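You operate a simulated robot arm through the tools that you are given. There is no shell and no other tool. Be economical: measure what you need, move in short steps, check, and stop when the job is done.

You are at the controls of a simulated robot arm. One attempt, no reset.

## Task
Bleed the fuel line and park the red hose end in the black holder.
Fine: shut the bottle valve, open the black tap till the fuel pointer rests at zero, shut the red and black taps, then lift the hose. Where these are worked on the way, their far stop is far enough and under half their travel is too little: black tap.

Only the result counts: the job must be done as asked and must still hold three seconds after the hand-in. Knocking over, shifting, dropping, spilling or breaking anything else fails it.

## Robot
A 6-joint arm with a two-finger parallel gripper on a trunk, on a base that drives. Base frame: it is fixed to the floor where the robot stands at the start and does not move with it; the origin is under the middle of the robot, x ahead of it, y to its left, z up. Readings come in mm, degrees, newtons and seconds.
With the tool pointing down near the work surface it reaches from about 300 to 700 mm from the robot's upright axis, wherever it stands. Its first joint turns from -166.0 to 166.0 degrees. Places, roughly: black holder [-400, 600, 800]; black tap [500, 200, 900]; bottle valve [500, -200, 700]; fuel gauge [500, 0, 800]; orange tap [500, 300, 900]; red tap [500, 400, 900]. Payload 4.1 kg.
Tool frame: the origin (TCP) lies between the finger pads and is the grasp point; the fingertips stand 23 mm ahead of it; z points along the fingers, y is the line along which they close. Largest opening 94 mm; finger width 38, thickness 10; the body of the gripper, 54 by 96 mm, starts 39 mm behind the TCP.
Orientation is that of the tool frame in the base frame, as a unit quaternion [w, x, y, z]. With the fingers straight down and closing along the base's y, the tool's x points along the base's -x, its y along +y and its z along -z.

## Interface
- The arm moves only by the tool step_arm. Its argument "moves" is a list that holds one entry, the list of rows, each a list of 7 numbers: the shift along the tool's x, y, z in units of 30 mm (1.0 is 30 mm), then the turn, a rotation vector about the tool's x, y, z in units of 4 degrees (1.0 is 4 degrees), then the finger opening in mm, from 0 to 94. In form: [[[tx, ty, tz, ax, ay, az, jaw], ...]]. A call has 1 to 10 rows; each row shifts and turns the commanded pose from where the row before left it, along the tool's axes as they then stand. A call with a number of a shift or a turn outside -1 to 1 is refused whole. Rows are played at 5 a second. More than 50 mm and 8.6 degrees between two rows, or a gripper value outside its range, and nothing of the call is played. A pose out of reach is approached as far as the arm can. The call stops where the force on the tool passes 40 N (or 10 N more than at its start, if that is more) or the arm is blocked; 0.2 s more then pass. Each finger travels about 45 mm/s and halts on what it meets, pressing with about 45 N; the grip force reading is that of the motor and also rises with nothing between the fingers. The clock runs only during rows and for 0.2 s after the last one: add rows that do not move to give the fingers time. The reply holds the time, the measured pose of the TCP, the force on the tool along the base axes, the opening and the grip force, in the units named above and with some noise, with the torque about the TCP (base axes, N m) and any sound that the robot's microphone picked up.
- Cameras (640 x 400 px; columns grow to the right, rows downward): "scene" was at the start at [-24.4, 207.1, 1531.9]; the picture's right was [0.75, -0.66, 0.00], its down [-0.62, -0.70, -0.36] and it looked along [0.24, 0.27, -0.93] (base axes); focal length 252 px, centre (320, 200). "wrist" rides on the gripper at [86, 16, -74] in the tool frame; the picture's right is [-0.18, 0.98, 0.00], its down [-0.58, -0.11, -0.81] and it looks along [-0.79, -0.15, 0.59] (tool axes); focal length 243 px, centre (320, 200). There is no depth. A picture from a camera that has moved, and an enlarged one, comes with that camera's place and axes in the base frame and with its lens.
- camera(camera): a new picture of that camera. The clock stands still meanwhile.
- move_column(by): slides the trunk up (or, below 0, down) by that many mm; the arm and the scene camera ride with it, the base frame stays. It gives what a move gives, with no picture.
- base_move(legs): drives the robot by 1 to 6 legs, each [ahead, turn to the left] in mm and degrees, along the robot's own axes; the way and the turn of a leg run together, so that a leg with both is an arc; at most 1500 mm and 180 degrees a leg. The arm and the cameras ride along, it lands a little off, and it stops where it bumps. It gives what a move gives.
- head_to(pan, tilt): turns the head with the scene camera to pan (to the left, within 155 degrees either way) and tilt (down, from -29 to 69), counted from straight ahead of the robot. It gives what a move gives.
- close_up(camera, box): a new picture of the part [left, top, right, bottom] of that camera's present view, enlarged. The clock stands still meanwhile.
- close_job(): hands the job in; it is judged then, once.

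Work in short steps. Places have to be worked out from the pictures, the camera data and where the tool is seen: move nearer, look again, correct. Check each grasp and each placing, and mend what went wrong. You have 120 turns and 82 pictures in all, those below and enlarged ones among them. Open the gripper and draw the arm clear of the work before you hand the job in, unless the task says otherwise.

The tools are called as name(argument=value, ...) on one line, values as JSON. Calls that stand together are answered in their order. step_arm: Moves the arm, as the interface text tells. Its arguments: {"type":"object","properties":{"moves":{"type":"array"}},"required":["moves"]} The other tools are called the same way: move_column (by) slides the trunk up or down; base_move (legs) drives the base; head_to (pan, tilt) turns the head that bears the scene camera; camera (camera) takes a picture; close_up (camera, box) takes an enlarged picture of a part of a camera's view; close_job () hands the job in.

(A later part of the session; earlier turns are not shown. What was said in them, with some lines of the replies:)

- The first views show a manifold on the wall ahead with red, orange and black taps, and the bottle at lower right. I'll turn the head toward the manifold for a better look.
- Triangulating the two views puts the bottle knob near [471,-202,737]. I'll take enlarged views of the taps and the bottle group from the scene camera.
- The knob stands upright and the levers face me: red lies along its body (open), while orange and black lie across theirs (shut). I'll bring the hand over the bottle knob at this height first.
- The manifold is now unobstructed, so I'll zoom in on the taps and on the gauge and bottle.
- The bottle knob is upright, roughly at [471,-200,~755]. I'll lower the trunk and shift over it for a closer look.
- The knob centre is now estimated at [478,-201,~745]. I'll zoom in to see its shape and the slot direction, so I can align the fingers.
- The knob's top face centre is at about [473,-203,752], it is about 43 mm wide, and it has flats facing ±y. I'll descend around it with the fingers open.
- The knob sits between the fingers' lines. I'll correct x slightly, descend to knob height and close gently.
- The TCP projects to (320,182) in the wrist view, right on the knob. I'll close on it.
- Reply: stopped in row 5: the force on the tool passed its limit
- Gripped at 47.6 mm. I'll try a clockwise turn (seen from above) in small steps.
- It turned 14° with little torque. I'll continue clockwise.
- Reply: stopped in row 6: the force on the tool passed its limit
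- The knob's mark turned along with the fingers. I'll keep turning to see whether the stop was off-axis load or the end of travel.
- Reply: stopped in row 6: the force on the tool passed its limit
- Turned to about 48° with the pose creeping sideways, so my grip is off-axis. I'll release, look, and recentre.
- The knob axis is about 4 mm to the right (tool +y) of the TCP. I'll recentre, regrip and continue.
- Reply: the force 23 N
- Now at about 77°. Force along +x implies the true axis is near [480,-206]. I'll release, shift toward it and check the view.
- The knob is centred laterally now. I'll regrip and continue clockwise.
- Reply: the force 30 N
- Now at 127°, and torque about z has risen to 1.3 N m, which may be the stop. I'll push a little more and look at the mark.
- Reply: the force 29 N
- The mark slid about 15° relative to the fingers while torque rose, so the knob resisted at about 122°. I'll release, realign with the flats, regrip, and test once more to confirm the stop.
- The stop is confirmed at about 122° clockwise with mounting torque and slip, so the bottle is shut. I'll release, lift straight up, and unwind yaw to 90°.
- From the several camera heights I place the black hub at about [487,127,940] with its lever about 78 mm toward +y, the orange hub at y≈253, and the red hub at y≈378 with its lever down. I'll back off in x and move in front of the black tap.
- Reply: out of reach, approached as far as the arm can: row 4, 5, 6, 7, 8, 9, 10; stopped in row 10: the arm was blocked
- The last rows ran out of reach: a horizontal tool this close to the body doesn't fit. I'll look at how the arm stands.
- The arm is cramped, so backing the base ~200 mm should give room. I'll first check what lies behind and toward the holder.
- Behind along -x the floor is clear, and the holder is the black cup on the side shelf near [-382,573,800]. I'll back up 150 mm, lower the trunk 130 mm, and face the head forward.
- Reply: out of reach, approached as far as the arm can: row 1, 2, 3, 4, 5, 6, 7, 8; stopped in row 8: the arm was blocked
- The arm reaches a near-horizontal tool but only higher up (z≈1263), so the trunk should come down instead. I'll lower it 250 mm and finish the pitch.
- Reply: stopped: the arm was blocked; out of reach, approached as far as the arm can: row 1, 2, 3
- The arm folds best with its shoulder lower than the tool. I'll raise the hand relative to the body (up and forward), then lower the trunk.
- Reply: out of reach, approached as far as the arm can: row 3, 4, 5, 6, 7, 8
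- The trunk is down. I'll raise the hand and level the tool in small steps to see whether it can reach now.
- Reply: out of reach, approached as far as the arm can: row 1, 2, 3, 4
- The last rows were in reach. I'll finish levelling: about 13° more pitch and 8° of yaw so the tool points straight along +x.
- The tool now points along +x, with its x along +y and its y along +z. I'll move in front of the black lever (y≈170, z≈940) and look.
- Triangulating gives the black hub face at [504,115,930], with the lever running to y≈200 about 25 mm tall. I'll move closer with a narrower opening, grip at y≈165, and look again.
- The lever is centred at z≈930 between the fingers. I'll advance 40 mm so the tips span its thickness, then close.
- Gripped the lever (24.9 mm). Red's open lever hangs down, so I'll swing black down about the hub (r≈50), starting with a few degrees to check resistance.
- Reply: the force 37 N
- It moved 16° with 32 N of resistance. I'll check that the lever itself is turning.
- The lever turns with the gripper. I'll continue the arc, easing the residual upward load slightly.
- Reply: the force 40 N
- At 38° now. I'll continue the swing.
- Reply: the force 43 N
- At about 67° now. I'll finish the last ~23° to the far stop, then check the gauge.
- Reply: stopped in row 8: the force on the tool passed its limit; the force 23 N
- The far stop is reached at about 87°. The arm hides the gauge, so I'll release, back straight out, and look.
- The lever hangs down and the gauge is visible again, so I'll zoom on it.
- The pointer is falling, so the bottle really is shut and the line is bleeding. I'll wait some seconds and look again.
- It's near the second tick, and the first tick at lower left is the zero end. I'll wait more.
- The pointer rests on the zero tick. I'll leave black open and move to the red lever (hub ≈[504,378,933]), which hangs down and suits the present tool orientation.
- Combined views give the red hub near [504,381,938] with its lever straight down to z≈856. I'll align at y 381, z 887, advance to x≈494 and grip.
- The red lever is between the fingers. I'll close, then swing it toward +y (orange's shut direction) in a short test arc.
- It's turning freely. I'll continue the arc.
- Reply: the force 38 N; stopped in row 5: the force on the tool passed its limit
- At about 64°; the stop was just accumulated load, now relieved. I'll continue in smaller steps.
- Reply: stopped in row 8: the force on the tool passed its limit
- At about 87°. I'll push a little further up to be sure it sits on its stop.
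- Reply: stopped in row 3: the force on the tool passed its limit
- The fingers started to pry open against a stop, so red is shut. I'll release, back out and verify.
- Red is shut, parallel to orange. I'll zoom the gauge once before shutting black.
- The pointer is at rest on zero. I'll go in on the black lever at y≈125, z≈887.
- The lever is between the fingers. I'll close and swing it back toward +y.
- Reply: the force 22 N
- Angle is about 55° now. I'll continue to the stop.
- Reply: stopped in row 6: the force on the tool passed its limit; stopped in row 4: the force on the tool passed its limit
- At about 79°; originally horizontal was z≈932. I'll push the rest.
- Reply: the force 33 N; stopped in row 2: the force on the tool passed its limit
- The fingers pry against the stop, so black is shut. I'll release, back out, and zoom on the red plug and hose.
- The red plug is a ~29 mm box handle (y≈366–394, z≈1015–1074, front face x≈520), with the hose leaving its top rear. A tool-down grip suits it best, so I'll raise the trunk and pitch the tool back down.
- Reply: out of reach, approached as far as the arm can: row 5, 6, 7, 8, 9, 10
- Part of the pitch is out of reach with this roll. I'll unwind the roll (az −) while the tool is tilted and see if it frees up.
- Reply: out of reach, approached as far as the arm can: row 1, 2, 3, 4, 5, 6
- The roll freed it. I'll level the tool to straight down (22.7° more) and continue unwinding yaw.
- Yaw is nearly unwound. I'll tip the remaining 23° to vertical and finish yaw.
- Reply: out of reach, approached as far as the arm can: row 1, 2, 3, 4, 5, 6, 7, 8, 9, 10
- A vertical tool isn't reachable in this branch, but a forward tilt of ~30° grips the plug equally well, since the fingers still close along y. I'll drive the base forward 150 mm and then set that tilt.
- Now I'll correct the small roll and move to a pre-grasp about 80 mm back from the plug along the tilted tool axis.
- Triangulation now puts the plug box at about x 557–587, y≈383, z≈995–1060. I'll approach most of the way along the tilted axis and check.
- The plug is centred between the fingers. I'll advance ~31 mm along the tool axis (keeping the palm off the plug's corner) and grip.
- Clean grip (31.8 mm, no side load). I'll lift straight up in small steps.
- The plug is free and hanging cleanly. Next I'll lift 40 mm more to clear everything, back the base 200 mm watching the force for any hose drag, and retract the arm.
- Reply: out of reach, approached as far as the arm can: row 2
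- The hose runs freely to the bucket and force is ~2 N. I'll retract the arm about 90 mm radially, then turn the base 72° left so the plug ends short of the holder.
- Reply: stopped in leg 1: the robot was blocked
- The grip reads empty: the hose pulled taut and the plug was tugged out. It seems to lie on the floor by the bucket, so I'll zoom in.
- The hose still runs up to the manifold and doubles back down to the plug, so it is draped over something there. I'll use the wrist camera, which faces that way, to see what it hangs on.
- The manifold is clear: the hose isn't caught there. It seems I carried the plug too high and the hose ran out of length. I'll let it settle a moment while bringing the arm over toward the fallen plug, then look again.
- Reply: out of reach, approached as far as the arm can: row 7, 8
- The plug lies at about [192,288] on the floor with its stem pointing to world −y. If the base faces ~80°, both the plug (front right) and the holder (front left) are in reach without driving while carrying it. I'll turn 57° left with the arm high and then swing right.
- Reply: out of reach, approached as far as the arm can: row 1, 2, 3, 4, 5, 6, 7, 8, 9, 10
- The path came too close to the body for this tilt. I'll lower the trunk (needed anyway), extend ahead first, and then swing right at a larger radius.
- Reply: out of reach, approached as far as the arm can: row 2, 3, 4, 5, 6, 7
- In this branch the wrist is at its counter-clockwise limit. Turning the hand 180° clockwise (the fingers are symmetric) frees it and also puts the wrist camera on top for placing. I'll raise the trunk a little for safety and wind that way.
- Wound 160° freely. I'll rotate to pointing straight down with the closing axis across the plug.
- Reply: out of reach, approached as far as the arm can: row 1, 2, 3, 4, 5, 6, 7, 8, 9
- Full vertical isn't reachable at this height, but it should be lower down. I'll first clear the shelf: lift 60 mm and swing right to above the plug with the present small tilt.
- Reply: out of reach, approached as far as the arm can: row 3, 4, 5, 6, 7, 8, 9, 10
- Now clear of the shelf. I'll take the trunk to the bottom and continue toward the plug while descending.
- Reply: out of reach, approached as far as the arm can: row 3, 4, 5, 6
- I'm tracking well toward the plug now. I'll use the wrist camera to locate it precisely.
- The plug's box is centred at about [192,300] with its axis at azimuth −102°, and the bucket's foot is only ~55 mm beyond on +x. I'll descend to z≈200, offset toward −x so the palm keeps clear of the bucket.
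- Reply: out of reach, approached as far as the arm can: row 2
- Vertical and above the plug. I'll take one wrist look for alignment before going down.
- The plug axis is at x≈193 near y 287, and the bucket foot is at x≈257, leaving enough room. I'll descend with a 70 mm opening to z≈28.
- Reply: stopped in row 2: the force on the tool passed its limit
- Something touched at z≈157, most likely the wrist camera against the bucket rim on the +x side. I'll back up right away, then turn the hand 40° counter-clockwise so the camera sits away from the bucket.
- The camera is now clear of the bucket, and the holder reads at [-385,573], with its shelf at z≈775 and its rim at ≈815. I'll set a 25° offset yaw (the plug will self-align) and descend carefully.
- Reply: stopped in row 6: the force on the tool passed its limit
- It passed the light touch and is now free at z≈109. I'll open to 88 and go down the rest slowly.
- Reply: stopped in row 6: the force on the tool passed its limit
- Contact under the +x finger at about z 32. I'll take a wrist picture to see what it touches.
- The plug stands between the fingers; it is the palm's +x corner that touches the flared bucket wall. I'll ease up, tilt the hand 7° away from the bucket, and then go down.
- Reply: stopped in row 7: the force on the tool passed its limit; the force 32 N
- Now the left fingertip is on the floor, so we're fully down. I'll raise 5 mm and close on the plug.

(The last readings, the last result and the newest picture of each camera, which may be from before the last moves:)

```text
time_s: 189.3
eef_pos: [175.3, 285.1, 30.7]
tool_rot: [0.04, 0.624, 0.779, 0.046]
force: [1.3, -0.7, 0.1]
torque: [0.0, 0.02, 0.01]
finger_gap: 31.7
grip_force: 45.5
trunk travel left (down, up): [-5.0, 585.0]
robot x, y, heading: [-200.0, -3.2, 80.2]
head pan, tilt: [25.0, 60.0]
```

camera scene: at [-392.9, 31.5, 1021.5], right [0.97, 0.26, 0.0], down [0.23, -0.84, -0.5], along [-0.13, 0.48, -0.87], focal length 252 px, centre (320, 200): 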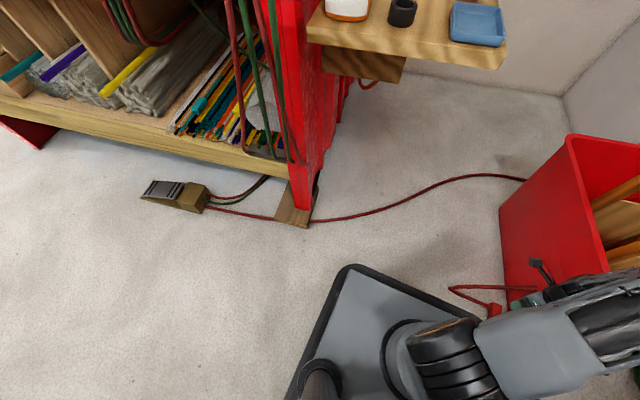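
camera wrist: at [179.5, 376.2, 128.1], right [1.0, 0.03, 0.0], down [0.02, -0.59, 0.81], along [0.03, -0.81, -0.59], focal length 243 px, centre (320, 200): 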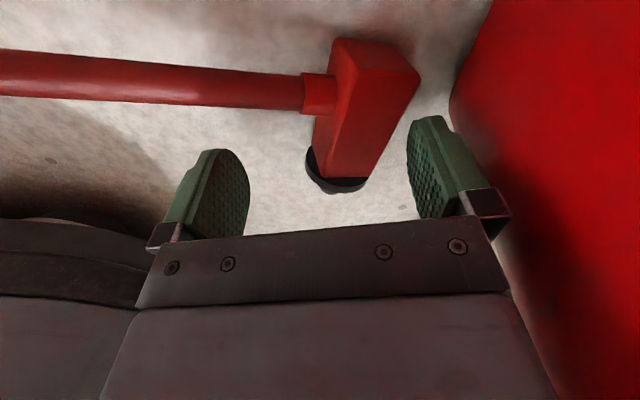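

Gripped solidly at 31.7 mm. I'll lift it straight up, drifting slightly away from the bucket.

step_arm(moves=[[[0, 0, -0.5, 0, 0, 0, 15], [0, -0.2, -0.9, 0, 0, 0, 15], [0, -0.2, -0.9, 0, 0, 0, 15], [0, -0.2, -0.95, 0, 0, 0, 15], [0, -0.1, -0.95, 0, 0, 0, 15], [0, -0.1, -0.95, 0, 0, 0, 15], [0, -0.1, -0.95, 0, 0, 0, 15], [0, 0, -0.95, 0, 0, 0, 15], [0, 0, -0.95, 0, 0, 0, 15], [0, 0, -0.95, 0, 0, 0, 15]]])

```text
time_s: 191.5
eef_pos: [121.2, 277.0, 295.2]
tool_rot: [0.04, 0.625, 0.778, 0.046]
force: [1.4, 0.1, -1.6]
torque: [0.02, 0.04, 0.01]
finger_gap: 31.4
grip_force: 45.5
out of reach, approached as far as the arm can: row 4
trunk travel left (down, up): [-5.0, 585.0]
robot x, y, heading: [-198.1, 1.5, 80.1]
head pan, tilt: [25.0, 60.0]
```

Still held. Trunk up 200 mm, then I'll start pitching the tool toward horizontal so the stem turns downward.

move_column(by=200)

step_arm(moves=[[[0, -0.2, 0, 0, 1, 0, 15], [0, -0.2, 0, 0, 1, 0, 15], [0, -0.2, 0, 0, 1, 0, 15], [0, -0.2, 0, 0, 1, 0, 15], [0, -0.2, 0, 0, 1, 0, 15], [0, -0.2, 0, 0, 1, 0, 15], [0, -0.2, 0, 0, 1, 0, 15], [0, -0.2, 0, 0, 1, 0, 15], [0, -0.2, 0, 0, 1, 0, 15], [0, -0.2, 0, 0, 1, 0, 15]]])

```text
time_s: 193.7
eef_pos: [121.8, 276.8, 495.0]
tool_rot: [0.04, 0.625, 0.778, 0.045]
force: [-0.1, 1.0, -2.3]
torque: [0.0, 0.02, -0.05]
finger_gap: 31.7
grip_force: 44.8
trunk travel left (down, up): [-205.0, 385.0]
robot x, y, heading: [-200.1, -1.0, 80.2]
head pan, tilt: [25.0, 60.0]
```

```text
time_s: 195.9
eef_pos: [69.9, 267.0, 490.9]
tool_rot: [-0.162, 0.598, 0.766, 0.17]
force: [0.0, 0.1, -2.4]
torque: [-0.03, 0.0, -0.02]
finger_gap: 31.6
grip_force: 44.7
out of reach, approached as far as the arm can: row 2, 4, 6
trunk travel left (down, up): [-205.0, 385.0]
robot x, y, heading: [-201.9, -3.9, 80.1]
head pan, tilt: [25.0, 60.0]
```

Pitching works. I'll move outward and left (toward [-100,420,530]) to give the arm room, staying below and short of the shelf.

step_arm(moves=[[[0.79, -0.53, 0.17, 0, 0, 0, 15], [0.79, -0.53, 0.17, 0, 0, 0, 15], [0.79, -0.53, 0.17, 0, 0, 0, 15], [0.79, -0.53, 0.17, 0, 0, 0, 15], [0.79, -0.53, 0.17, 0, 0, 0, 15], [0.79, -0.53, 0.17, 0, 0, 0, 15]]])

step_arm(moves=[[[0, 0, 0, 0, 1, 0, 15], [0, 0, 0, 0, 1, 0, 15], [0, 0, 0, 0, 1, 0, 15], [0, 0, 0, 0, 1, 0, 15], [0, 0, 0, 0, 1, 0, 15], [0, 0, 0, 0, 1, 0, 15], [0, 0, 0, 0, 1, 0, 15], [0, 0, 0, 0, 1, 0, 15]]])

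```text
time_s: 197.3
eef_pos: [-56.8, 381.8, 520.6]
tool_rot: [-0.162, 0.599, 0.765, 0.171]
force: [-0.3, -0.2, -1.8]
torque: [-0.01, 0.02, -0.02]
finger_gap: 31.3
grip_force: 44.8
trunk travel left (down, up): [-205.0, 385.0]
robot x, y, heading: [-199.7, -1.9, 80.3]
head pan, tilt: [25.0, 60.0]
```

```text
time_s: 199.1
eef_pos: [-56.2, 382.0, 521.8]
tool_rot: [-0.367, 0.529, 0.691, 0.329]
force: [0.0, 0.6, -1.6]
torque: [-0.01, 0.03, 0.02]
finger_gap: 31.7
grip_force: 45.0
trunk travel left (down, up): [-205.0, 385.0]
robot x, y, heading: [-195.5, -0.3, 80.4]
head pan, tilt: [25.0, 60.0]
```

At p≈59° now, still held. I'll finish the pitch to horizontal so the stem hangs straight down and heading is 100°.

step_arm(moves=[[[0, 0, 0, -0.06, 0.95, 0.14, 15], [0, 0, 0, -0.06, 0.95, 0.14, 15], [0, 0, 0, -0.06, 0.95, 0.14, 15], [0, 0, 0, -0.06, 0.95, 0.14, 15], [0, 0, 0, -0.06, 0.95, 0.14, 15], [0, 0, 0, -0.06, 0.95, 0.14, 15], [0, 0, 0, -0.06, 0.95, 0.14, 15], [0, 0, 0, -0.06, 0.95, 0.14, 15]]])

head_to(pan=15, tilt=30)

```text
time_s: 200.9
eef_pos: [-56.4, 382.1, 522.8]
tool_rot: [-0.539, 0.456, 0.544, 0.453]
force: [0.4, 0.1, -1.3]
torque: [-0.02, -0.03, 0.0]
finger_gap: 31.7
grip_force: 45.3
trunk travel left (down, up): [-205.0, 385.0]
robot x, y, heading: [-202.4, -2.7, 80.3]
head pan, tilt: [25.0, 60.0]
```

```text
time_s: 201.8
eef_pos: [-56.3, 382.9, 522.5]
tool_rot: [-0.539, 0.456, 0.545, 0.452]
force: [0.3, -0.5, -3.3]
torque: [-0.02, 0.0, 0.02]
finger_gap: 31.9
grip_force: 45.2
trunk travel left (down, up): [-205.0, 385.0]
robot x, y, heading: [-201.2, -4.6, 80.0]
head pan, tilt: [15.0, 30.0]
```

Horizontal with the stem down. I'll raise the trunk 360 mm to z≈882 and then move left in front of the holder.

move_column(by=360)

step_arm(moves=[[[0, -1, 0, 0, 0, 0, 15], [0, -1, 0, 0, 0, 0, 15], [0, -1, 0, 0, 0, 0, 15], [0, -1, 0, 0, 0, 0, 15], [0, -1, 0.2, 0, 0, 0, 15], [0, -1, 0.2, 0, 0, 0, 15], [0, -1, 0.2, 0, 0, 0, 15], [0, -1, 0.2, 0, 0, 0, 15]]])

```text
time_s: 205.3
eef_pos: [-55.9, 381.6, 882.6]
tool_rot: [-0.538, 0.457, 0.544, 0.453]
force: [0.8, 0.0, -2.1]
torque: [-0.01, -0.01, 0.01]
finger_gap: 31.4
grip_force: 44.7
trunk travel left (down, up): [-565.0, 25.0]
robot x, y, heading: [-202.2, -1.3, 80.1]
head pan, tilt: [15.0, 30.0]
```

```text
time_s: 207.1
eef_pos: [-207.5, 415.3, 895.7]
tool_rot: [-0.54, 0.456, 0.546, 0.451]
force: [0.1, 1.3, -1.5]
torque: [-0.03, 0.04, -0.02]
finger_gap: 31.7
grip_force: 45.1
out of reach, approached as far as the arm can: row 4, 5, 6, 7, 8
trunk travel left (down, up): [-565.0, 25.0]
robot x, y, heading: [-199.6, -0.8, 80.1]
head pan, tilt: [15.0, 30.0]
```

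The trunk is too high for a level tool here. I'll trade trunk height for arm height in steps, staying in front of the shelf.

move_column(by=-190)

step_arm(moves=[[[0.9, 0, 0, 0, 0, 0, 15], [0.9, 0, 0, 0, 0, 0, 15], [0.9, 0, 0, 0, 0, 0, 15], [0.9, 0, 0, 0, 0, 0, 15], [0.9, 0, 0, 0, 0, 0, 15], [0.9, 0, 0, 0, 0, 0, 15], [0.9, 0, 0, 0, 0, 0, 15]]])

move_column(by=-190)

step_arm(moves=[[[0.9, 0, 0, 0, 0, 0, 15], [0.9, 0, 0, 0, 0, 0, 15], [0.9, 0, 0, 0, 0, 0, 15], [0.9, 0, 0, 0, 0, 0, 15], [0.9, 0, 0, 0, 0, 0, 15], [0.9, 0, 0, 0, 0, 0, 15], [0.9, 0, 0, 0, 0, 0, 15]]])

```text
time_s: 209.2
eef_pos: [-207.4, 415.6, 706.3]
tool_rot: [-0.539, 0.456, 0.546, 0.451]
force: [1.1, 0.4, -1.7]
torque: [-0.03, -0.02, 0.0]
finger_gap: 31.6
grip_force: 45.1
trunk travel left (down, up): [-375.0, 215.0]
robot x, y, heading: [-202.6, 4.1, 80.1]
head pan, tilt: [15.0, 30.0]
```

```text
time_s: 210.8
eef_pos: [-196.3, 472.8, 860.8]
tool_rot: [-0.539, 0.456, 0.546, 0.451]
force: [0.1, 1.4, -2.4]
torque: [-0.03, 0.01, 0.01]
finger_gap: 31.7
grip_force: 44.2
out of reach, approached as far as the arm can: row 3, 4, 5, 6, 7
trunk travel left (down, up): [-375.0, 215.0]
robot x, y, heading: [-202.0, -0.1, 80.1]
head pan, tilt: [15.0, 30.0]
```

```text
time_s: 212.9
eef_pos: [-197.9, 473.4, 671.0]
tool_rot: [-0.54, 0.455, 0.547, 0.45]
force: [-0.3, 0.4, -1.6]
torque: [-0.03, 0.0, 0.03]
finger_gap: 31.8
grip_force: 44.9
trunk travel left (down, up): [-185.0, 405.0]
robot x, y, heading: [-200.9, 0.8, 80.2]
head pan, tilt: [15.0, 30.0]
```

```text
time_s: 214.5
eef_pos: [-196.4, 487.7, 857.2]
tool_rot: [-0.54, 0.455, 0.547, 0.45]
force: [0.0, -0.3, -2.1]
torque: [-0.03, 0.03, -0.02]
finger_gap: 31.6
grip_force: 44.4
out of reach, approached as far as the arm can: row 1, 2
trunk travel left (down, up): [-185.0, 405.0]
robot x, y, heading: [-198.7, -5.0, 80.4]
head pan, tilt: [15.0, 30.0]
```

Level, held, and in reach at z≈857. I'll raise 25 mm and move left to x≈-385, just short of the holder.

step_arm(moves=[[[0.8, 0, -0.6, 0, 0, 0, 15], [0, -0.9, 0, 0, 0, 0, 15], [0, -0.9, 0, 0, 0, 0, 15], [0, -0.9, 0, 0, 0, 0, 15], [0, -0.9, 0.1, 0, 0, 0, 15], [0, -0.9, 0.1, 0, 0, 0, 15], [0, -0.9, 0.1, 0, 0, 0, 15], [0, -0.9, 0.1, 0, 0, 0, 15]]])

camera(camera="scene")

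```text
time_s: 216.3
eef_pos: [-228.0, 452.3, 898.2]
tool_rot: [-0.54, 0.455, 0.547, 0.45]
force: [0.8, -0.1, -2.3]
torque: [-0.01, 0.0, 0.0]
finger_gap: 31.2
grip_force: 45.1
out of reach, approached as far as the arm can: row 3, 4, 5, 6, 7, 8
trunk travel left (down, up): [-185.0, 405.0]
robot x, y, heading: [-200.2, -0.1, 80.2]
head pan, tilt: [15.0, 30.0]
```

```text
2 pictures are left
camera scene: at [-383.8, 57.2, 1243.5], right [1.0, 0.09, 0.0], down [0.04, -0.5, -0.87], along [-0.08, 0.86, -0.5], focal length 252 px, centre (320, 200)
```

scene: 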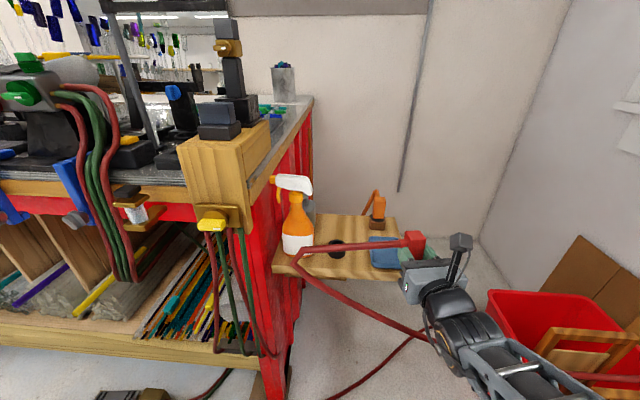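

The hose sticks out sideways (−x) from the plug and would sweep the spray bottle. I'll yaw the hand 40° counter-clockwise about the vertical so the hose swings toward me, which should also free the reach to the left.

move_column(by=-10)

step_arm(moves=[[[0, 0, 0, 1, 0, 0, 15], [0, 0, 0, 1, 0, 0, 15], [0, 0, 0, 1, 0, 0, 15], [0, 0, 0, 1, 0, 0, 15], [0, 0, 0, 1, 0, 0, 15], [0, 0, 0, 1, 0, 0, 15], [0, 0, 0, 1, 0, 0, 15], [0, 0, 0, 1, 0, 0, 15], [0, 0, 0, 1, 0, 0, 15], [0, 0, 0, 1, 0, 0, 15]]])

```text
time_s: 216.8
eef_pos: [-228.8, 452.0, 887.5]
tool_rot: [-0.541, 0.454, 0.549, 0.448]
force: [0.3, -0.5, -1.9]
torque: [-0.03, -0.02, -0.01]
finger_gap: 31.6
grip_force: 45.4
trunk travel left (down, up): [-175.0, 415.0]
robot x, y, heading: [-205.9, 0.3, 80.4]
head pan, tilt: [15.0, 30.0]
```

```text
time_s: 219.1
eef_pos: [-228.9, 452.9, 887.1]
tool_rot: [-0.664, 0.241, 0.669, 0.234]
force: [0.4, -0.1, -2.3]
torque: [-0.02, 0.01, 0.04]
finger_gap: 31.7
grip_force: 45.2
trunk travel left (down, up): [-175.0, 415.0]
robot x, y, heading: [-200.9, 1.6, 80.3]
head pan, tilt: [15.0, 30.0]
```

Yawed freely to 140°. I'll advance along the tool axis to hover just above the holder at z≈885.

step_arm(moves=[[[0, -0.085, 0.97, 0, 0, 0, 15], [0, -0.085, 0.97, 0, 0, 0, 15], [0, -0.085, 0.97, 0, 0, 0, 15], [0, -0.085, 0.97, 0, 0, 0, 15], [0, -0.085, 0.97, 0, 0, 0, 15], [0, -0.085, 0.95, 0, 0, 0, 15], [0, 0, 0, 0, 0, 0, 15]]])

camera(camera="wrist")

```text
time_s: 220.7
eef_pos: [-373.7, 549.4, 885.1]
tool_rot: [-0.664, 0.241, 0.668, 0.234]
force: [0.3, 0.2, -1.5]
torque: [-0.03, -0.02, 0.02]
finger_gap: 32.1
grip_force: 44.7
trunk travel left (down, up): [-175.0, 415.0]
robot x, y, heading: [-198.5, 1.4, 80.2]
head pan, tilt: [15.0, 30.0]
```

```text
1 pictures are left
camera wrist: at [-305.7, 517.9, 971.5], right [0.62, 0.76, -0.19], down [0.56, -0.6, -0.57], along [-0.55, 0.25, -0.8], focal length 243 px, centre (320, 200)
```

wrist: 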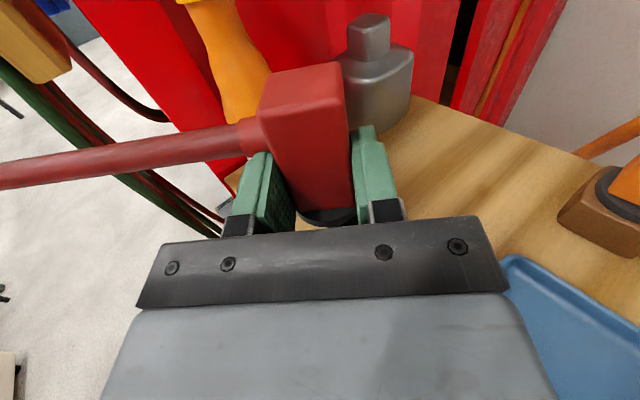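

The plug hangs over the holder area with the hose swung clear of the bottle. I'll lower 15 mm so the stem is just above the rim, then spend the last picture on a close view for alignment.

step_arm(moves=[[[-0.25, 0, 0, 0, 0, 0, 15], [-0.25, 0, 0, 0, 0, 0, 15], [0, 0, 0, 0, 0, 0, 15]]])

close_up(camera="scene", box=[272, 195, 400, 275])

```text
time_s: 221.4
eef_pos: [-372.9, 549.9, 869.8]
tool_rot: [-0.663, 0.242, 0.668, 0.235]
force: [0.4, 0.4, -2.9]
torque: [-0.05, -0.02, -0.01]
finger_gap: 31.4
grip_force: 45.3
trunk travel left (down, up): [-175.0, 415.0]
robot x, y, heading: [-197.6, -1.3, 80.1]
head pan, tilt: [15.0, 30.0]
```

```text
5.00 times, centred on (336, 235) of scene
camera zoom: at [-383.9, 57.1, 1233.5], right [1.0, 0.09, 0.0], down [0.04, -0.5, -0.87], along [-0.08, 0.86, -0.5], focal length 1262 px, centre (240, 25)
```

zoom: 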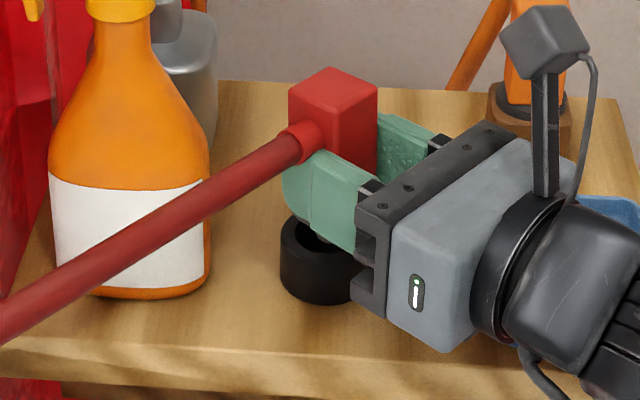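

Camera geometry puts the plug axis at about [-385.5,560] and the cup centre at about [-387,563.5] with its rim near z≈817. I'll shift about 3.5 mm and lower in small steps watching the force.

step_arm(moves=[[[0, 0.03, 0.115, 0, 0, 0, 15], [-0.15, 0, 0, 0, 0, 0, 15], [-0.15, 0, 0, 0, 0, 0, 15], [0, 0, 0, 0, 0, 0, 15]]])

```text
time_s: 222.4
eef_pos: [-375.4, 553.2, 860.5]
tool_rot: [-0.663, 0.241, 0.668, 0.235]
force: [0.5, -0.5, -2.7]
torque: [-0.05, -0.01, 0.03]
finger_gap: 31.7
grip_force: 45.0
trunk travel left (down, up): [-175.0, 415.0]
robot x, y, heading: [-200.9, -0.1, 80.2]
head pan, tilt: [15.0, 30.0]
```

No contact yet at z 860, so I'll keep lowering in small steps.

step_arm(moves=[[[-0.12, 0, 0, 0, 0, 0, 15], [-0.12, 0, 0, 0, 0, 0, 15], [0, 0, 0, 0, 0, 0, 15]]])

step_arm(moves=[[[-0.12, 0, 0, 0, 0, 0, 15], [-0.12, 0, 0, 0, 0, 0, 15], [0, 0, 0, 0, 0, 0, 15]]])

```text
time_s: 223.2
eef_pos: [-375.3, 553.9, 854.3]
tool_rot: [-0.663, 0.242, 0.668, 0.235]
force: [-0.4, -0.9, -1.7]
torque: [-0.02, 0.02, 0.0]
finger_gap: 31.7
grip_force: 44.5
trunk travel left (down, up): [-175.0, 415.0]
robot x, y, heading: [-197.6, -1.1, 80.0]
head pan, tilt: [15.0, 30.0]
```

```text
time_s: 224.1
eef_pos: [-375.1, 551.7, 853.1]
tool_rot: [0.667, -0.238, -0.665, -0.237]
force: [-2.0, 7.5, 32.5]
torque: [0.64, 0.6, -0.11]
finger_gap: 31.4
grip_force: 45.3
trunk travel left (down, up): [-175.0, 415.0]
robot x, y, heading: [-199.0, 2.3, 80.0]
head pan, tilt: [15.0, 30.0]
```

Contact at z≈853, with a push toward +y suggesting the stem is catching the near edge. I'll lift 4 mm, shift +y 4 mm and try again.

step_arm(moves=[[[0.2, 0, 0, 0, 0, 0, 15], [0, 0.1, 0.086, 0, 0, 0, 15], [-0.13, 0, 0, 0, 0, 0, 15], [-0.13, 0, 0, 0, 0, 0, 15], [0, 0, 0, 0, 0, 0, 15]]])

```text
time_s: 225.2
eef_pos: [-375.0, 556.0, 853.0]
tool_rot: [0.668, -0.237, -0.664, -0.239]
force: [-1.2, -3.3, 41.2]
torque: [0.12, 0.75, 0.05]
finger_gap: 31.6
grip_force: 45.3
trunk travel left (down, up): [-175.0, 415.0]
robot x, y, heading: [-201.0, 1.5, 80.1]
head pan, tilt: [15.0, 30.0]
```

Same hard height, but the contact centre shifts toward the hose side, so the hole lies further along tool +y. I'll lift 6 mm, shift 4 mm that way and press again gently.

step_arm(moves=[[[0.3, 0, 0, 0, 0, 0, 15], [0, 0.13, 0, 0, 0, 0, 15], [0, 0, 0, 0, 0, 0, 15], [-0.12, 0, 0, 0, 0, 0, 15], [-0.12, 0, 0, 0, 0, 0, 15], [0, 0, 0, 0, 0, 0, 15]]])

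```text
time_s: 226.7
eef_pos: [-371.7, 559.1, 853.0]
tool_rot: [0.667, -0.238, -0.665, -0.237]
force: [-0.3, -1.5, 37.2]
torque: [0.04, 0.6, -0.01]
finger_gap: 31.8
grip_force: 45.1
trunk travel left (down, up): [-175.0, 415.0]
robot x, y, heading: [-201.2, 3.9, 80.1]
head pan, tilt: [15.0, 30.0]
```

The hard stop is always at 853 while the contact centroid stays fixed near [-389.5,562], the cup's centre. That fits the collar seated on the rim with the nose in the hole. I'll verify by recentring and probing sideways for walls.

step_arm(moves=[[[0.25, 0, 0, 0, 0, 0, 15], [0, -0.15, 0, 0, 0, 0, 15], [0, -0.15, 0, 0, 0, 0, 15], [0, 0, 0, 0, 0, 0, 15]]])

step_arm(moves=[[[0, -0.13, 0, 0, 0, 0, 15], [0, -0.13, 0, 0, 0, 0, 15], [0, 0, 0, 0, 0, 0, 15]]])

```text
time_s: 227.7
eef_pos: [-379.2, 552.7, 853.5]
tool_rot: [-0.662, 0.243, 0.669, 0.234]
force: [2.5, 1.6, 6.2]
torque: [0.11, 0.0, -0.06]
finger_gap: 31.6
grip_force: 45.1
trunk travel left (down, up): [-175.0, 415.0]
robot x, y, heading: [-199.8, -1.3, 80.3]
head pan, tilt: [15.0, 30.0]
```

```text
time_s: 228.4
eef_pos: [-384.0, 546.6, 854.1]
tool_rot: [-0.662, 0.243, 0.669, 0.233]
force: [-0.8, 0.4, -1.8]
torque: [-0.01, -0.02, -0.01]
finger_gap: 31.5
grip_force: 44.4
trunk travel left (down, up): [-175.0, 415.0]
robot x, y, heading: [-200.3, -0.2, 79.9]
head pan, tilt: [15.0, 30.0]
```

It slid freely sideways, so the nose is still on top of the rim, with the hole further toward +x/+y where the contact was thinning out. I'll lift slightly and try there.

step_arm(moves=[[[0.15, 0.24, 0, 0, 0, 0, 15], [0, 0.24, 0, 0, 0, 0, 15], [0, 0.24, 0.03, 0, 0, 0, 15], [0, 0, 0, 0, 0, 0, 15], [-0.12, 0, 0, 0, 0, 0, 15], [-0.12, 0, 0, 0, 0, 0, 15], [-0.12, 0, 0, 0, 0, 0, 15], [0, 0, 0, 0, 0, 0, 15]]])

```text
time_s: 230.2
eef_pos: [-370.6, 564.2, 849.6]
tool_rot: [-0.664, 0.241, 0.669, 0.234]
force: [-0.1, 1.1, -1.6]
torque: [0.01, 0.0, -0.02]
finger_gap: 31.5
grip_force: 44.4
trunk travel left (down, up): [-175.0, 415.0]
robot x, y, heading: [-202.8, -0.7, 80.2]
head pan, tilt: [15.0, 30.0]
```

It passed below 853 with no contact. I'll lower further and then probe for walls.

step_arm(moves=[[[-0.15, 0, 0, 0, 0, 0, 15], [-0.15, 0, 0, 0, 0, 0, 15], [0, 0, 0, 0, 0, 0, 15]]])

step_arm(moves=[[[0, 0.1, 0, 0, 0, 0, 15], [0, 0.1, 0, 0, 0, 0, 15], [0, 0, 0, 0, 0, 0, 15]]])

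```text
time_s: 231.1
eef_pos: [-371.1, 565.4, 841.7]
tool_rot: [-0.664, 0.242, 0.667, 0.237]
force: [-4.7, 21.1, 13.7]
torque: [0.64, 0.25, -0.18]
finger_gap: 31.3
grip_force: 44.8
trunk travel left (down, up): [-175.0, 415.0]
robot x, y, heading: [-200.4, 0.5, 80.3]
head pan, tilt: [15.0, 30.0]
```

```text
time_s: 231.8
eef_pos: [-370.5, 566.1, 838.4]
tool_rot: [-0.663, 0.24, 0.67, 0.233]
force: [-33.7, -4.5, 7.9]
torque: [-0.08, 0.97, 0.15]
finger_gap: 31.7
grip_force: 45.4
trunk travel left (down, up): [-175.0, 415.0]
robot x, y, heading: [-203.7, -2.6, 80.4]
head pan, tilt: [15.0, 30.0]
```

Now walls push back on both sides (+y, then −x), so the nose is in the hole. I'll relieve the x load and lower it until seated.

step_arm(moves=[[[0, -0.12, 0.14, 0, 0, 0, 15], [0, 0, 0, 0, 0, 0, 15], [-0.12, 0, 0, 0, 0, 0, 15], [-0.12, 0, 0, 0, 0, 0, 15], [0, 0, 0, 0, 0, 0, 15]]])

```text
time_s: 233.1
eef_pos: [-371.5, 569.2, 835.7]
tool_rot: [-0.665, 0.24, 0.666, 0.237]
force: [-6.3, 8.3, 23.0]
torque: [0.75, 0.57, -0.13]
finger_gap: 31.6
grip_force: 45.2
trunk travel left (down, up): [-175.0, 415.0]
robot x, y, heading: [-197.5, -1.9, 80.1]
head pan, tilt: [15.0, 30.0]
```

About 17 mm in with upward force growing. I'll ease laterally and press 3 mm more to confirm it's seated.

step_arm(moves=[[[0, 0.03, 0.06, 0, 0, 0, 15], [-0.1, 0, 0, 0, 0, 0, 15], [0, 0, 0, 0, 0, 0, 15]]])

```text
time_s: 233.8
eef_pos: [-371.3, 567.7, 834.8]
tool_rot: [0.667, -0.238, -0.664, -0.238]
force: [9.8, -4.3, 38.8]
torque: [0.7, 0.67, -0.09]
finger_gap: 31.5
grip_force: 45.0
trunk travel left (down, up): [-175.0, 415.0]
robot x, y, heading: [-202.4, -1.2, 80.2]
head pan, tilt: [15.0, 30.0]
```

It is seated hard at z≈835. I'll ease the press, open gently, and check the forces.

step_arm(moves=[[[0.15, 0, 0, 0, 0, 0, 15], [0, 0, 0, 0, 0, 0, 26], [0, 0, 0, 0, 0, 0, 34], [0, 0, 0, 0, 0, 0, 42], [0, 0, 0, 0, 0, 0, 50], [0, 0, 0, 0, 0, 0, 50]]])

step_arm(moves=[[[0, 0, -0.4, 0, 0, 0, 50], [0, 0, -0.6, 0, 0, 0, 50], [0, 0, -0.8, 0, 0, 0, 50], [0, 0, -0.9, 0, 0, 0, 50], [0, 0, -0.9, 0, 0, 0, 50]]])

```text
time_s: 235.2
eef_pos: [-373.7, 570.7, 833.7]
tool_rot: [-0.663, 0.241, 0.668, 0.235]
force: [-7.2, -3.5, 20.6]
torque: [0.51, 0.07, 0.17]
finger_gap: 46.8
grip_force: 0.0
trunk travel left (down, up): [-175.0, 415.0]
robot x, y, heading: [-202.7, -0.3, 80.5]
head pan, tilt: [15.0, 30.0]
```

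```text
time_s: 236.4
eef_pos: [-289.3, 502.1, 835.1]
tool_rot: [-0.663, 0.242, 0.668, 0.235]
force: [-0.6, -0.8, -0.5]
torque: [-0.02, 0.0, -0.03]
finger_gap: 49.8
grip_force: 0.1
trunk travel left (down, up): [-175.0, 415.0]
robot x, y, heading: [-202.3, -1.2, 80.1]
head pan, tilt: [15.0, 30.0]
```

Fingers are open and clear of the plug with no drag. With no pictures left, I'll verify by touch: close the fingers, go above the plug and come down lightly on its top to check height and seating.

step_arm(moves=[[[1, 0, 0, 0, 0, 0, 30], [1, 0, 0, 0, 0, 0, 10], [1, 0, 0, 0, 0, 0, 0], [0, 0, 0.7, 0, 0, 0, 0], [0, 0, 0.7, 0, 0, 0, 0], [0, 0, 0.7, 0, 0, 0, 0], [0, 0, 0.7, 0, 0, 0, 0], [0, 0, 0.7, 0, 0, 0, 0], [0, 0, 0, 0, 0, 0, 0]]])

step_arm(moves=[[[-0.25, 0, 0, 0, 0, 0, 0], [-0.2, 0, 0, 0, 0, 0, 0], [-0.15, 0, 0, 0, 0, 0, 0], [-0.1, 0, 0, 0, 0, 0, 0], [0, 0, 0, 0, 0, 0, 0]]])

```text
time_s: 238.4
eef_pos: [-369.4, 569.6, 924.5]
tool_rot: [-0.663, 0.241, 0.668, 0.234]
force: [-0.1, -0.1, -0.4]
torque: [-0.01, -0.02, 0.01]
finger_gap: 0.0
grip_force: 42.8
trunk travel left (down, up): [-175.0, 415.0]
robot x, y, heading: [-197.7, -1.3, 80.2]
head pan, tilt: [15.0, 30.0]
```

```text
time_s: 239.7
eef_pos: [-371.0, 568.1, 903.0]
tool_rot: [-0.664, 0.241, 0.668, 0.235]
force: [0.4, -0.1, 0.1]
torque: [0.0, 0.01, -0.03]
finger_gap: 0.0
grip_force: 42.1
trunk travel left (down, up): [-175.0, 415.0]
robot x, y, heading: [-202.4, 1.0, 80.0]
head pan, tilt: [15.0, 30.0]
```

No contact at 903, so I'll continue down slowly.

step_arm(moves=[[[-0.12, 0, 0, 0, 0, 0, 0], [-0.12, 0, 0, 0, 0, 0, 0], [-0.12, 0, 0, 0, 0, 0, 0], [0, 0, 0, 0, 0, 0, 0]]])

```text
time_s: 240.7
eef_pos: [-370.2, 568.7, 896.6]
tool_rot: [-0.665, 0.24, 0.666, 0.237]
force: [0.3, 4.6, 27.0]
torque: [0.11, -0.03, 0.01]
finger_gap: 0.0
grip_force: 42.7
trunk travel left (down, up): [-175.0, 415.0]
robot x, y, heading: [-200.2, -4.5, 80.1]
head pan, tilt: [15.0, 30.0]
```

The plug's top is at z≈878, right where I left it, and it carries 27 N. I'll press slightly more to see whether it settles any deeper.

step_arm(moves=[[[-0.1, 0, 0, 0, 0, 0, 0], [0, 0, 0, 0, 0, 0, 0]]])

```text
time_s: 241.1
eef_pos: [-370.7, 569.6, 895.5]
tool_rot: [0.668, -0.236, -0.664, -0.239]
force: [-0.3, 0.8, 9.6]
torque: [0.04, 0.0, 0.02]
finger_gap: 0.1
grip_force: 42.4
trunk travel left (down, up): [-175.0, 415.0]
robot x, y, heading: [-200.1, -2.8, 79.9]
head pan, tilt: [15.0, 30.0]
stopped in row 2: the force on the tool passed its limit (the readings are from after the stop); the commanded pose is now the measured one
```

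It's firm at z≈895 under 40 N, so the plug is fully seated in the holder. I'll lift off and draw the arm well clear.

step_arm(moves=[[[0.5, 0, 0, 0, 0, 0, 0], [0.6, 0, 0, 0, 0, 0, 0], [0, 0, -0.9, 0, 0, 0, 0], [0, 0, -0.9, 0, 0, 0, 0], [0, 0, -0.9, 0, 0, 0, 20], [0, 0, -0.9, 0, 0, 0, 60], [0, 0, -0.9, 0, 0, 0, 94], [0, 0, -0.5, 0, 0, 0, 94], [0, 0, 0, 0, 0, 0, 94]]])

```text
time_s: 243.1
eef_pos: [-255.2, 473.9, 928.3]
tool_rot: [0.667, -0.239, -0.665, -0.238]
force: [0.0, -0.1, 0.1]
torque: [0.0, 0.01, 0.0]
finger_gap: 94.2
grip_force: 0.0
trunk travel left (down, up): [-175.0, 415.0]
robot x, y, heading: [-198.9, -0.3, 80.3]
head pan, tilt: [15.0, 30.0]
```

The arm is clear with the gripper open and no load on the tool. The bottle, red and black taps are shut and the hose end is parked, so I'll hand in.

close_job()

```text
The job is handed in.
```

I handed the job in with the bottle valve, red tap and black tap shut, the fuel gauge at zero and the red hose end in the black holder. On the way I dropped the hose end once, and the gripper touched the bucket a few times.

- **Bleed:** the bottle valve went to its stop first. I then opened the black tap until the pointer rested at zero, and shut red and then black.
- **Drop:** while I was turning the base toward the holder, the hose pulled tight and the end came out of the gripper onto the floor. I picked it up from there.
- **Bucket:** while picking it up, the gripper touched what I took to be the bucket several times, one or two of them hard enough to stop the arm. I can't rule out that the bucket shifted slightly.
- **Holder:** I had no pictures left by then, so I checked the parking only by touch. The hose end stood firm under about 40 N of downward push.
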